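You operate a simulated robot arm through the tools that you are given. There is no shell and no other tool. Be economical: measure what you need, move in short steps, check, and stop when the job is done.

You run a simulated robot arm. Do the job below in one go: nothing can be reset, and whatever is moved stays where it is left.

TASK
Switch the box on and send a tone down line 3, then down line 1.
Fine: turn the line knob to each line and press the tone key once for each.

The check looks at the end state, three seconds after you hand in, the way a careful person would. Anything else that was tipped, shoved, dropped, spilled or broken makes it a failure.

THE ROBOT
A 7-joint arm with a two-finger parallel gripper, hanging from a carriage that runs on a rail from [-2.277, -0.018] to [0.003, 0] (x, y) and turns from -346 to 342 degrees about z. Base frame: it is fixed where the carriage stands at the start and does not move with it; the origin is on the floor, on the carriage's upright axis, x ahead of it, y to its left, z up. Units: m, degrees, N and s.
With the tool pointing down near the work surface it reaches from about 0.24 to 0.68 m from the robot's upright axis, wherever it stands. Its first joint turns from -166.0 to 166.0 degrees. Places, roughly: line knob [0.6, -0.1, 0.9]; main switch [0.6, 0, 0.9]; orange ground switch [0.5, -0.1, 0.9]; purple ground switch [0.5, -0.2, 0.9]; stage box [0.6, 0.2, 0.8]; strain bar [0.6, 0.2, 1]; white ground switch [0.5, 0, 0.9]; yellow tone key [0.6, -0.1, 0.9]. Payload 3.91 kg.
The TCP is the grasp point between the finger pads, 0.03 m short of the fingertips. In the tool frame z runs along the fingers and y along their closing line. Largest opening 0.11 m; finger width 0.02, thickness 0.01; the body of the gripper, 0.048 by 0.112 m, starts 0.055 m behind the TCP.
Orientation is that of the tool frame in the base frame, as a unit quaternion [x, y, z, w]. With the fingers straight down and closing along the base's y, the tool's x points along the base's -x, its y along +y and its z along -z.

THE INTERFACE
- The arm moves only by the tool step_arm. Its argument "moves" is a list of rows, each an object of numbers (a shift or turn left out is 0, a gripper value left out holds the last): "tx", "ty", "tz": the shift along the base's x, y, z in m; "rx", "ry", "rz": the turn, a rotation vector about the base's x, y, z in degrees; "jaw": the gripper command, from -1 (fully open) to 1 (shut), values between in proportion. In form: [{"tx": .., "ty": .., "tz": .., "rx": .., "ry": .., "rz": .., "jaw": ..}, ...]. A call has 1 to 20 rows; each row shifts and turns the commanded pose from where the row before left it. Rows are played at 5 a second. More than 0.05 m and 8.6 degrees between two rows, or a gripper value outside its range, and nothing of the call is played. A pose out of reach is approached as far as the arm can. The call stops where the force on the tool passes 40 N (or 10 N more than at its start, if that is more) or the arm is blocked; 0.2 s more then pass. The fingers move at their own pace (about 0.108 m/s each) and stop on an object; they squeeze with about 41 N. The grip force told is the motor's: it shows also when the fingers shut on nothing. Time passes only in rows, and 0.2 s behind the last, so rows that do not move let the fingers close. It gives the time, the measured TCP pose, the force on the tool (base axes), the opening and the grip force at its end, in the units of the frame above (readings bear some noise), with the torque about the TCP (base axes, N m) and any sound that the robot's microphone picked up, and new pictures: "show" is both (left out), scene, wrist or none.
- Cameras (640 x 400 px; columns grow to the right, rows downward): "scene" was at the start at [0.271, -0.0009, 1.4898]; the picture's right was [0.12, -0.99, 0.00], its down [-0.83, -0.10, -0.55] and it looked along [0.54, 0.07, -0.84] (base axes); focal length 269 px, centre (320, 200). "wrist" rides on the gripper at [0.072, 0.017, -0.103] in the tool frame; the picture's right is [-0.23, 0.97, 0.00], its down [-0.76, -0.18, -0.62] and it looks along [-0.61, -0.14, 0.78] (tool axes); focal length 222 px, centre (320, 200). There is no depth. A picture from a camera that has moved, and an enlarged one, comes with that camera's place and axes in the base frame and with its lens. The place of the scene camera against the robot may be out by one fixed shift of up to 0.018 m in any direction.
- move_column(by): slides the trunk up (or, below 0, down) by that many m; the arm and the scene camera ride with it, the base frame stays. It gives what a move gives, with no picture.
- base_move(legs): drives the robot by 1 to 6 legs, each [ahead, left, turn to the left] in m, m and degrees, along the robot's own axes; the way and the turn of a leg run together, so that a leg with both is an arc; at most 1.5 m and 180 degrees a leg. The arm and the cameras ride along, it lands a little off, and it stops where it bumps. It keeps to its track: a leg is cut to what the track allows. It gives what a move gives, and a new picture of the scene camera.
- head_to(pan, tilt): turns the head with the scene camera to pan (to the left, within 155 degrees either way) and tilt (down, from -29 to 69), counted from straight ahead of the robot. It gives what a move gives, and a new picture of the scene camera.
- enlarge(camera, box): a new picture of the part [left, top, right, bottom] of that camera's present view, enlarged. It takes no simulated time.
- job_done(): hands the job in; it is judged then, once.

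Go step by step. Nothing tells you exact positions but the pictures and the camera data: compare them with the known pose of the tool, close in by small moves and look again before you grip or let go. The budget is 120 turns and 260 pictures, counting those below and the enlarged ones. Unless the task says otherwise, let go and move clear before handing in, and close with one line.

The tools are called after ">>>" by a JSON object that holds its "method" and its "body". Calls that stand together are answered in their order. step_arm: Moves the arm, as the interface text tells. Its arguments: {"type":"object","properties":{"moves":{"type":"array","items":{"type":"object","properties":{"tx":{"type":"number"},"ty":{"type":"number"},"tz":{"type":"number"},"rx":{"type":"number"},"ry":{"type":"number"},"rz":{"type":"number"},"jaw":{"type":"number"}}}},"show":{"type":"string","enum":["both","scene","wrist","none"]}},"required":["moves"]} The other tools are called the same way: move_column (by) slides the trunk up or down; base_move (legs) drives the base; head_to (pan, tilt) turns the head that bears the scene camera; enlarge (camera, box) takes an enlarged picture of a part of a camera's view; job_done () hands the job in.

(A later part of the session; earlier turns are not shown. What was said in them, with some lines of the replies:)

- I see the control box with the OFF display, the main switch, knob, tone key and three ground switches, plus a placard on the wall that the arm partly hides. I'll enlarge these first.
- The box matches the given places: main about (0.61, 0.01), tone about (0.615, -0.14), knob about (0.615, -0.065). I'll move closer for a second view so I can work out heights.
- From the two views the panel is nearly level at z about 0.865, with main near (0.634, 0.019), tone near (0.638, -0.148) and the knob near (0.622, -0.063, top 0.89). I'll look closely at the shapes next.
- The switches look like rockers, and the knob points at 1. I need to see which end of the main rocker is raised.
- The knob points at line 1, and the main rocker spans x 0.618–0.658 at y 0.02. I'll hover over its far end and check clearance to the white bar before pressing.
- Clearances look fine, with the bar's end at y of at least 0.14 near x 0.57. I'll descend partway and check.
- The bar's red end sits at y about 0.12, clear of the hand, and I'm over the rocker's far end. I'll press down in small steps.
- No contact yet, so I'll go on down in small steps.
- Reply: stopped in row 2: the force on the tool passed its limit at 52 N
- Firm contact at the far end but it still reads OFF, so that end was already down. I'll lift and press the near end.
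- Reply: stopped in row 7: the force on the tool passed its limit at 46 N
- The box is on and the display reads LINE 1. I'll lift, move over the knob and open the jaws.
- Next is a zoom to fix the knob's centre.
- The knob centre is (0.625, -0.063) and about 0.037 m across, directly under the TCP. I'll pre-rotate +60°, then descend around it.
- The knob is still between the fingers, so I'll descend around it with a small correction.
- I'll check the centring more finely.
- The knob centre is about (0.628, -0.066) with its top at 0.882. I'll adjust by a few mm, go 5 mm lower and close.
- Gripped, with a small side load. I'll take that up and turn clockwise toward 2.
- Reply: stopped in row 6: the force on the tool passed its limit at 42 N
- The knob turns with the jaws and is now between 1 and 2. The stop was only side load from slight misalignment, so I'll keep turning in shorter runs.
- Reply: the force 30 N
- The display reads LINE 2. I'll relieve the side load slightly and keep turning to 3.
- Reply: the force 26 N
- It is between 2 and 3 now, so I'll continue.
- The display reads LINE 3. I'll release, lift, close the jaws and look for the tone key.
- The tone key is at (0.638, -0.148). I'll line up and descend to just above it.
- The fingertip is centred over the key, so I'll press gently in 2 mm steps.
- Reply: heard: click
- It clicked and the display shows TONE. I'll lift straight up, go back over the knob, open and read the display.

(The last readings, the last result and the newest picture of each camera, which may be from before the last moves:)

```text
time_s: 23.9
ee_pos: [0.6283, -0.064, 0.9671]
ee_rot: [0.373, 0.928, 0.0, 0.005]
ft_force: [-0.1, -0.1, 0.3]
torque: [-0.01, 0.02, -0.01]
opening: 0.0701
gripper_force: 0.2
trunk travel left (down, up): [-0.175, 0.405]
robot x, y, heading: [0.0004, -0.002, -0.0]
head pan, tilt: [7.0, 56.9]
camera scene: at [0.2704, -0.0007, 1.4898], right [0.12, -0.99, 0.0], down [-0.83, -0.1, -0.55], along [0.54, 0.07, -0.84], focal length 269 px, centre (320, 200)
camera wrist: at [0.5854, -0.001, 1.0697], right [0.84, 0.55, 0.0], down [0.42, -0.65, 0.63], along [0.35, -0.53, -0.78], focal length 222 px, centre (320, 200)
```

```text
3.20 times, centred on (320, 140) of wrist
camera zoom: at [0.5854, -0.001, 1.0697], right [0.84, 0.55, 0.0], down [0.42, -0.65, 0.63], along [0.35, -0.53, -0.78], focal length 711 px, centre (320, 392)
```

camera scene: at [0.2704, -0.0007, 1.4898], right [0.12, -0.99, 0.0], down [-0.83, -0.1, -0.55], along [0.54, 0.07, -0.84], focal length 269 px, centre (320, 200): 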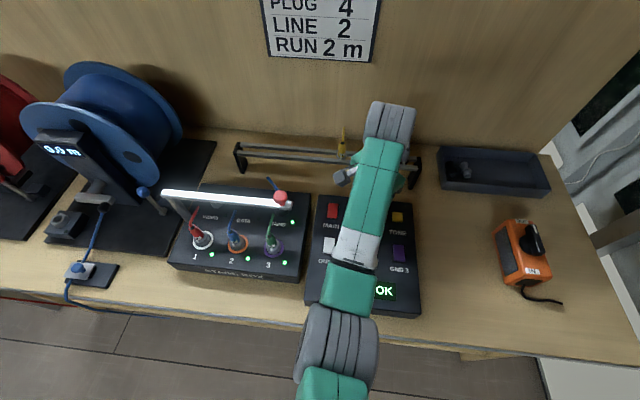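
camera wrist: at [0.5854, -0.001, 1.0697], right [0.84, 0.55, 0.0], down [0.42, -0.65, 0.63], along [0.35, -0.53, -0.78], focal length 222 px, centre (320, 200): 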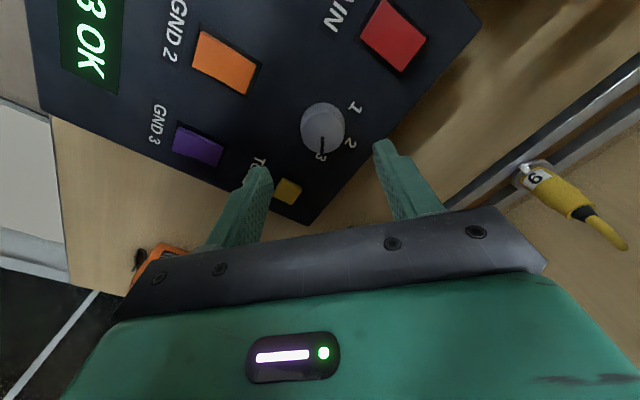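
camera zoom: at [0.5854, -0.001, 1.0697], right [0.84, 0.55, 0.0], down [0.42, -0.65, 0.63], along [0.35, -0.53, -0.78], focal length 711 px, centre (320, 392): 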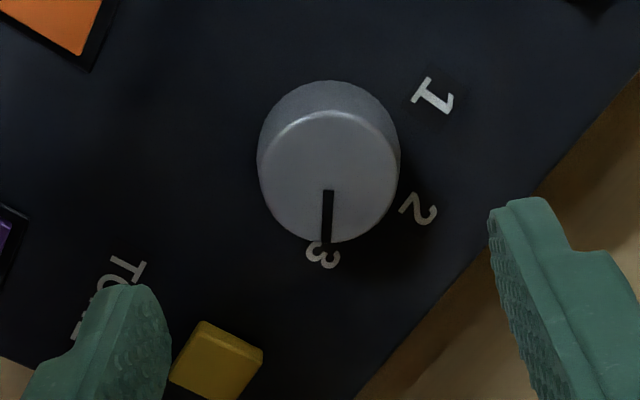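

The display reads "3 OK", and the knob is centred under the jaws at about (0.630, -0.064). I'll descend, grip and start turning back to line 1.

>>> {"method": "step_arm", "body": {"moves": [{"tx": 0.001, "tz": -0.03}, {"tz": -0.03}, {"tz": -0.007}, {}, {"jaw": 1}, {}, {}], "show": "wrist"}}

```text
time_s: 25.5
ee_pos: [0.6277, -0.0637, 0.902]
ee_rot: [0.372, 0.928, 0.0, 0.005]
ft_force: [8.2, 8.4, -7.0]
torque: [-0.24, -0.8, -0.02]
opening: 0.0391
gripper_force: 45.3
trunk travel left (down, up): [-0.175, 0.405]
robot x, y, heading: [-0.0024, -0.0011, 0.2]
head pan, tilt: [7.0, 56.9]
camera wrist: at [0.5864, 0.0002, 1.0027], right [0.84, 0.55, 0.01], down [0.42, -0.65, 0.63], along [0.35, -0.52, -0.78], focal length 222 px, centre (320, 200)
```

wrist: 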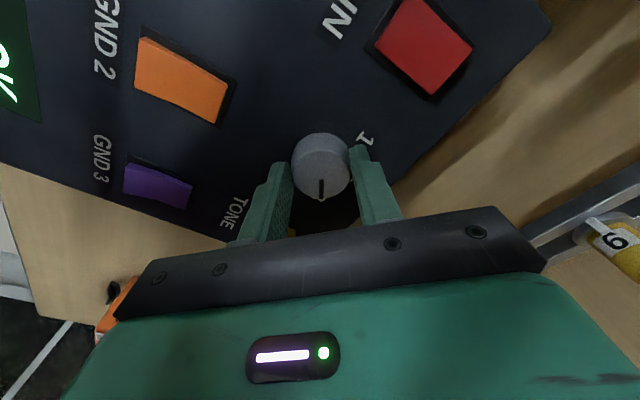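

>>> {"method": "step_arm", "body": {"moves": [{"rz": 6}, {"rz": 6}, {"rz": 6}, {"rz": 6}, {"rz": 6}, {"rz": 6}], "show": "scene"}}

```text
time_s: 26.9
ee_pos: [0.6285, -0.0638, 0.9008]
ee_rot: [0.067, 0.998, 0.001, 0.006]
ft_force: [-3.7, 5.8, 15.1]
torque: [0.25, 1.15, 0.05]
opening: 0.0394
gripper_force: 44.9
trunk travel left (down, up): [-0.175, 0.405]
robot x, y, heading: [-0.0009, 0.0027, -0.2]
head pan, tilt: [7.0, 56.9]
camera scene: at [0.2706, -0.0002, 1.4902], right [0.12, -0.99, 0.0], down [-0.83, -0.1, -0.55], along [0.54, 0.07, -0.84], focal length 269 px, centre (320, 200)
```

scene: 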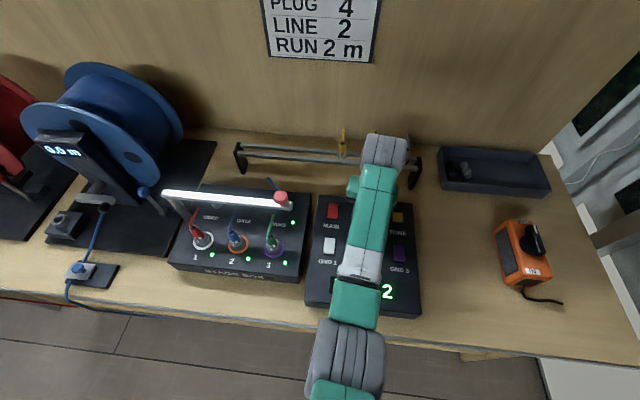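

It passes through 2, so I'll keep turning.

>>> {"method": "step_arm", "body": {"moves": [{"rz": 6}, {"rz": 6}, {"rz": 6}, {"rz": 6}, {"rz": 6}], "show": "none"}}

>>> {"method": "step_arm", "body": {"moves": [{"rz": 6}, {"rz": 6}, {"rz": 6}, {"rz": 6}, {"rz": 6}]}}

```text
time_s: 28.1
ee_pos: [0.6285, -0.0661, 0.9017]
ee_rot: [-0.194, 0.981, 0.001, 0.005]
ft_force: [-7.6, -3.6, 21.8]
torque: [0.12, -0.39, 0.0]
opening: 0.0391
gripper_force: 45.1
trunk travel left (down, up): [-0.175, 0.405]
robot x, y, heading: [-0.0004, -0.0023, -0.1]
head pan, tilt: [7.0, 56.9]
```

```text
time_s: 29.3
ee_pos: [0.6294, -0.0677, 0.9]
ee_rot: [-0.442, 0.897, 0.001, 0.005]
ft_force: [10.0, -10.8, -3.0]
torque: [-0.34, -0.69, -0.05]
opening: 0.0392
gripper_force: 45.1
trunk travel left (down, up): [-0.175, 0.405]
robot x, y, heading: [-0.0041, -0.0017, -0.1]
head pan, tilt: [7.0, 56.9]
camera scene: at [0.2715, -0.0022, 1.49], right [0.12, -0.99, 0.0], down [-0.83, -0.1, -0.55], along [0.54, 0.07, -0.84], focal length 269 px, centre (320, 200)
camera wrist: at [0.5704, -0.1156, 1.0026], right [-0.63, 0.77, 0.0], down [0.6, 0.49, 0.63], along [0.49, 0.4, -0.78], focal length 222 px, centre (320, 200)
```

scene: 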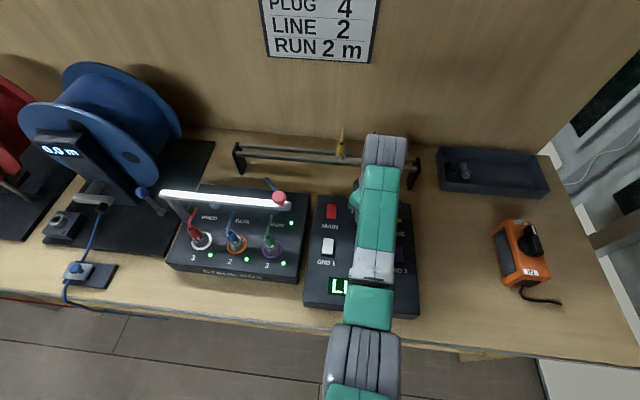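
wrist: 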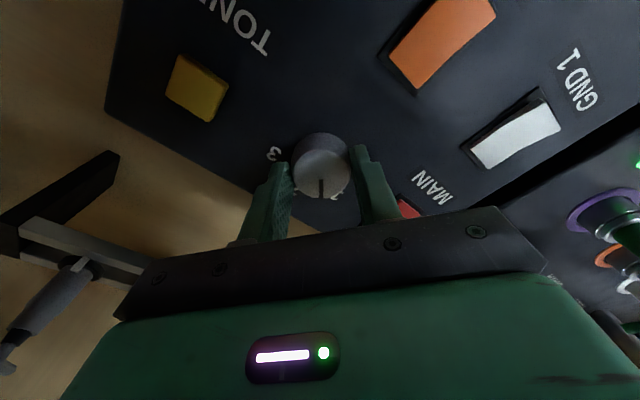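

It is nearly at 1, about 7° short of the original setting. I'll turn a little more, then release, lift and read the display.

>>> {"method": "step_arm", "body": {"moves": [{"rz": 5}, {}, {"jaw": -0.27}, {}, {"tz": 0.04}, {"tz": 0.03}, {"jaw": 1, "ty": -0.04}, {"ty": -0.042, "tx": 0.007}, {}]}}

>>> {"method": "enlarge", "body": {"camera": "wrist", "box": [240, 20, 440, 180]}}

```text
time_s: 31.3
ee_pos: [0.6351, -0.1456, 0.9711]
ee_rot: [-0.479, 0.878, 0.003, 0.003]
ft_force: [0.2, 0.0, 0.5]
torque: [0.05, 0.02, 0.0]
opening: 0.0
gripper_force: 37.8
trunk travel left (down, up): [-0.175, 0.405]
robot x, y, heading: [0.0028, -0.0029, -0.2]
head pan, tilt: [7.0, 56.9]
camera scene: at [0.2704, -0.001, 1.4899], right [0.12, -0.99, 0.0], down [-0.83, -0.1, -0.55], along [0.54, 0.07, -0.84], focal length 269 px, centre (320, 200)
camera wrist: at [0.58, -0.2001, 1.0733], right [-0.7, 0.72, 0.0], down [0.56, 0.54, 0.63], along [0.45, 0.44, -0.78], focal length 222 px, centre (320, 200)
```

scene: 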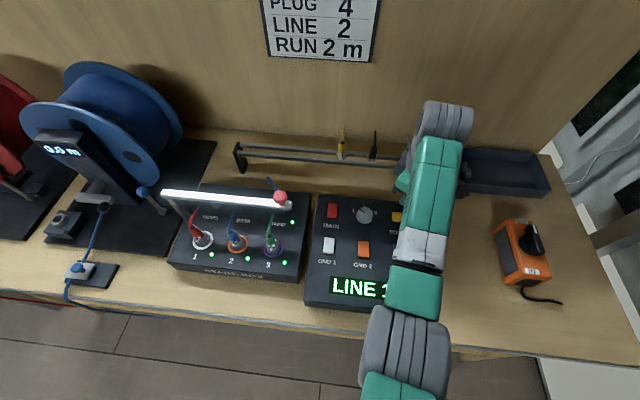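
wrist: 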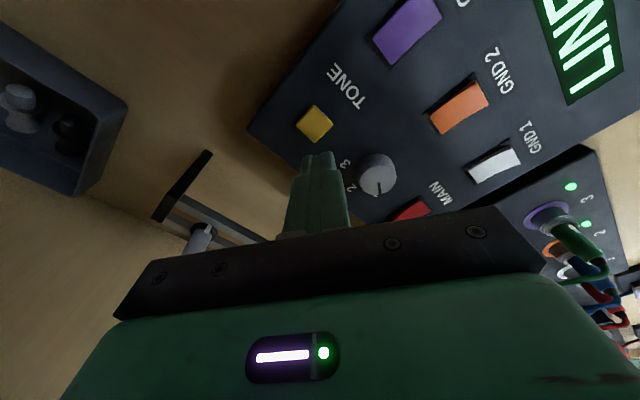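

```text
2.50 times, centred on (340, 100) of wrist
camera zoom: at [0.58, -0.2001, 1.0733], right [-0.7, 0.72, 0.0], down [0.56, 0.54, 0.63], along [0.45, 0.44, -0.78], focal length 555 px, centre (270, 450)
```

zoom: 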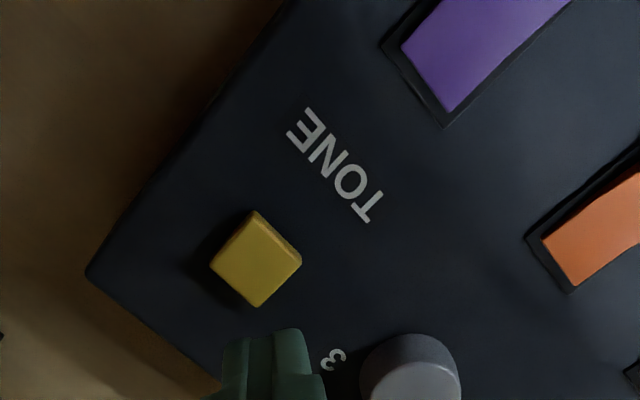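

>>> {"method": "enlarge", "body": {"camera": "scene", "box": [300, 190, 430, 320]}}

>>> {"method": "enlarge", "body": {"camera": "wrist", "box": [280, 90, 430, 220]}}

```text
3.08 times, centred on (365, 255) of scene
camera zoom: at [0.2704, -0.001, 1.4899], right [0.12, -0.99, 0.0], down [-0.83, -0.1, -0.55], along [0.54, 0.07, -0.84], focal length 829 px, centre (182, 31)
```

zoom: 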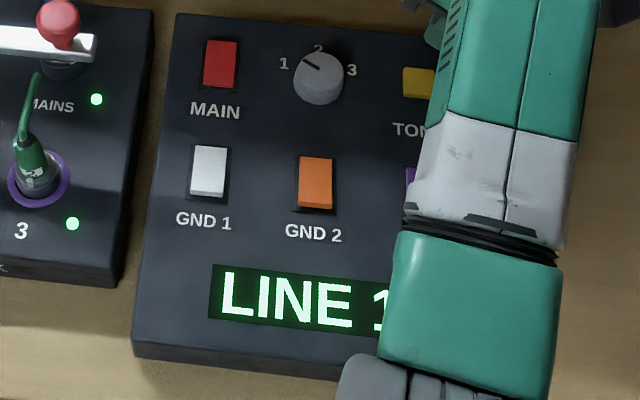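

```text
3.08 times, centred on (355, 155) of wrist
camera zoom: at [0.58, -0.2001, 1.0733], right [-0.7, 0.72, 0.0], down [0.56, 0.54, 0.63], along [0.45, 0.44, -0.78], focal length 684 px, centre (212, 338)
```

zoom: 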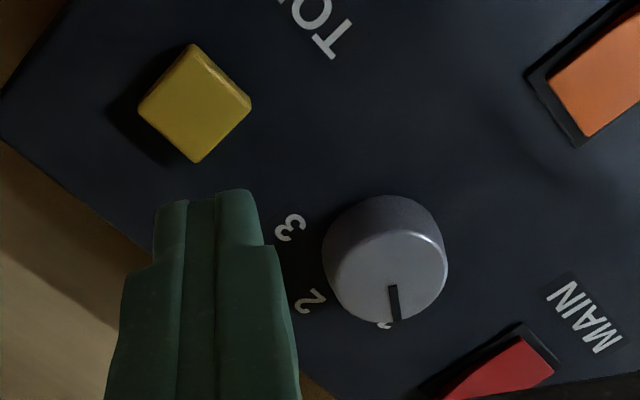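

The display reads LINE 1 with the knob on 1. I'll line up over the tone key and press it once.

>>> {"method": "step_arm", "body": {"moves": [{"tx": 0.002, "ty": -0.003, "tz": -0.03}, {"tz": -0.025}, {"tz": -0.006}, {"tz": -0.006}, {"tz": -0.003}, {"tz": -0.002}]}}

```text
time_s: 32.7
ee_pos: [0.6371, -0.1501, 0.8986]
ee_rot: [-0.48, 0.877, 0.002, 0.004]
ft_force: [1.4, 0.4, 1.5]
torque: [-0.03, -0.02, 0.01]
opening: 0.0
gripper_force: 38.2
trunk travel left (down, up): [-0.175, 0.405]
robot x, y, heading: [-0.0004, 0.0016, 0.2]
head pan, tilt: [7.0, 56.9]
camera scene: at [0.2704, -0.0009, 1.4899], right [0.12, -0.99, 0.0], down [-0.83, -0.1, -0.55], along [0.54, 0.07, -0.84], focal length 269 px, centre (320, 200)
camera wrist: at [0.5817, -0.2031, 1.0004], right [-0.7, 0.72, 0.0], down [0.56, 0.54, 0.63], along [0.45, 0.44, -0.78], focal length 222 px, centre (320, 200)
```

scene: 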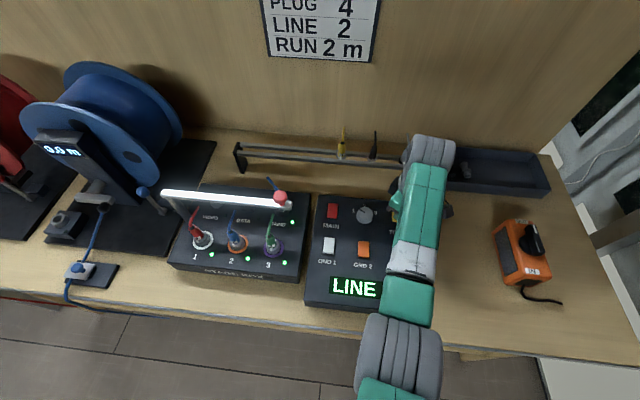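
wrist: 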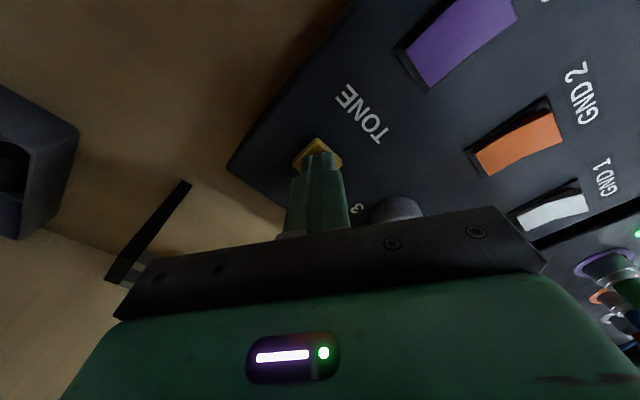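

>>> {"method": "step_arm", "body": {"moves": [{"tz": -0.002}, {"tz": -0.002}, {"tz": -0.002}], "show": "scene"}}

```text
time_s: 33.5
ee_pos: [0.6373, -0.1502, 0.8922]
ee_rot: [-0.48, 0.877, 0.003, 0.005]
ft_force: [-6.3, 1.5, 14.8]
torque: [-0.01, 0.2, -0.01]
opening: 0.0
gripper_force: 37.4
trunk travel left (down, up): [-0.175, 0.405]
robot x, y, heading: [-0.001, -0.0004, -0.2]
head pan, tilt: [7.0, 56.9]
heard: click
camera scene: at [0.2703, -0.0009, 1.4901], right [0.12, -0.99, 0.0], down [-0.83, -0.1, -0.55], along [0.54, 0.07, -0.84], focal length 269 px, centre (320, 200)
```

scene: 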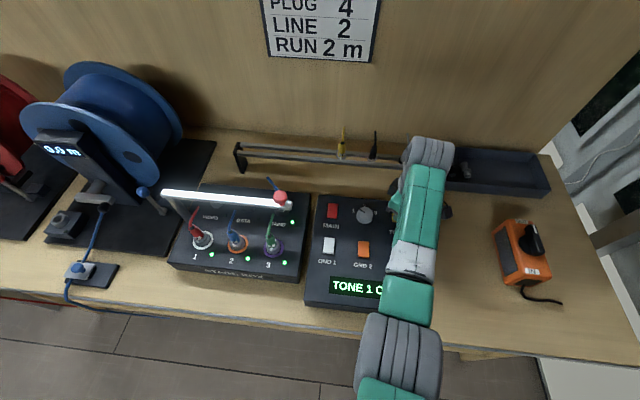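

It clicked and the display starts "TONE 1 O…". I'll lift clear and confirm.

>>> {"method": "step_arm", "body": {"moves": [{"tz": 0.04}, {"tz": 0.04}, {"tz": 0.04}, {"tz": 0.04}, {"ty": -0.04, "tz": 0.02}, {"ty": -0.04}], "show": "scene"}}

>>> {"method": "enlarge", "body": {"camera": "scene", "box": [300, 190, 430, 320]}}

```text
time_s: 34.9
ee_pos: [0.6373, -0.2297, 1.0725]
ee_rot: [-0.48, 0.877, 0.002, 0.004]
ft_force: [0.8, -0.3, -0.9]
torque: [0.05, -0.01, 0.02]
opening: 0.0002
gripper_force: 37.7
trunk travel left (down, up): [-0.175, 0.405]
robot x, y, heading: [-0.0013, 0.0041, 0.2]
head pan, tilt: [7.0, 56.9]
camera scene: at [0.2704, -0.0008, 1.4898], right [0.12, -0.99, 0.0], down [-0.83, -0.1, -0.55], along [0.54, 0.07, -0.84], focal length 269 px, centre (320, 200)
```

scene: 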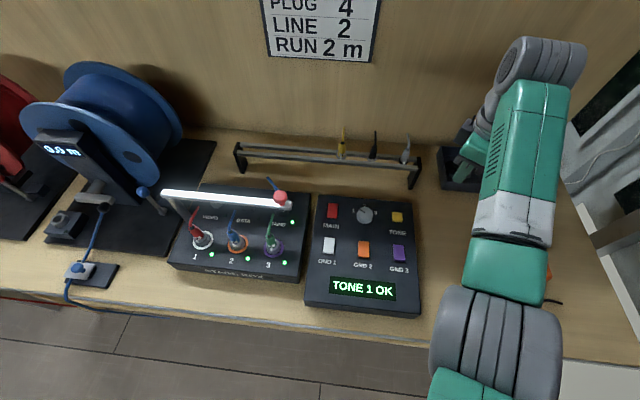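

```text
3.08 times, centred on (365, 255) of scene
camera zoom: at [0.2704, -0.0008, 1.4898], right [0.12, -0.99, 0.0], down [-0.83, -0.1, -0.55], along [0.54, 0.07, -0.84], focal length 829 px, centre (182, 31)
```

zoom: 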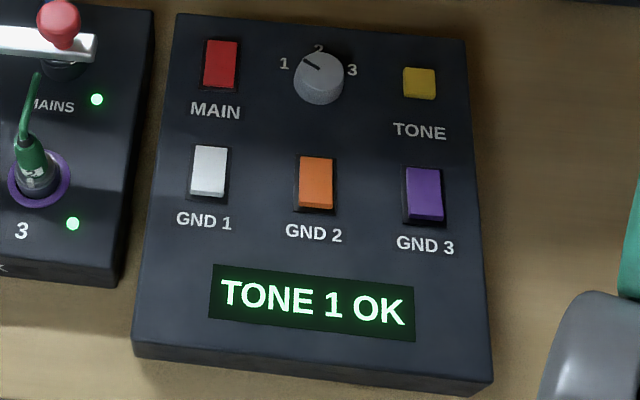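

The display reads "TONE 1 OK", the box is on, the ground switches are untouched and the arm is clear. I'm handing in.

>>> {"method": "job_done", "body": {}}

```text
The job is handed in.
```

The box is switched on, and the tone was sent once down line 3 and then once down line 1; the display confirmed both as OK.
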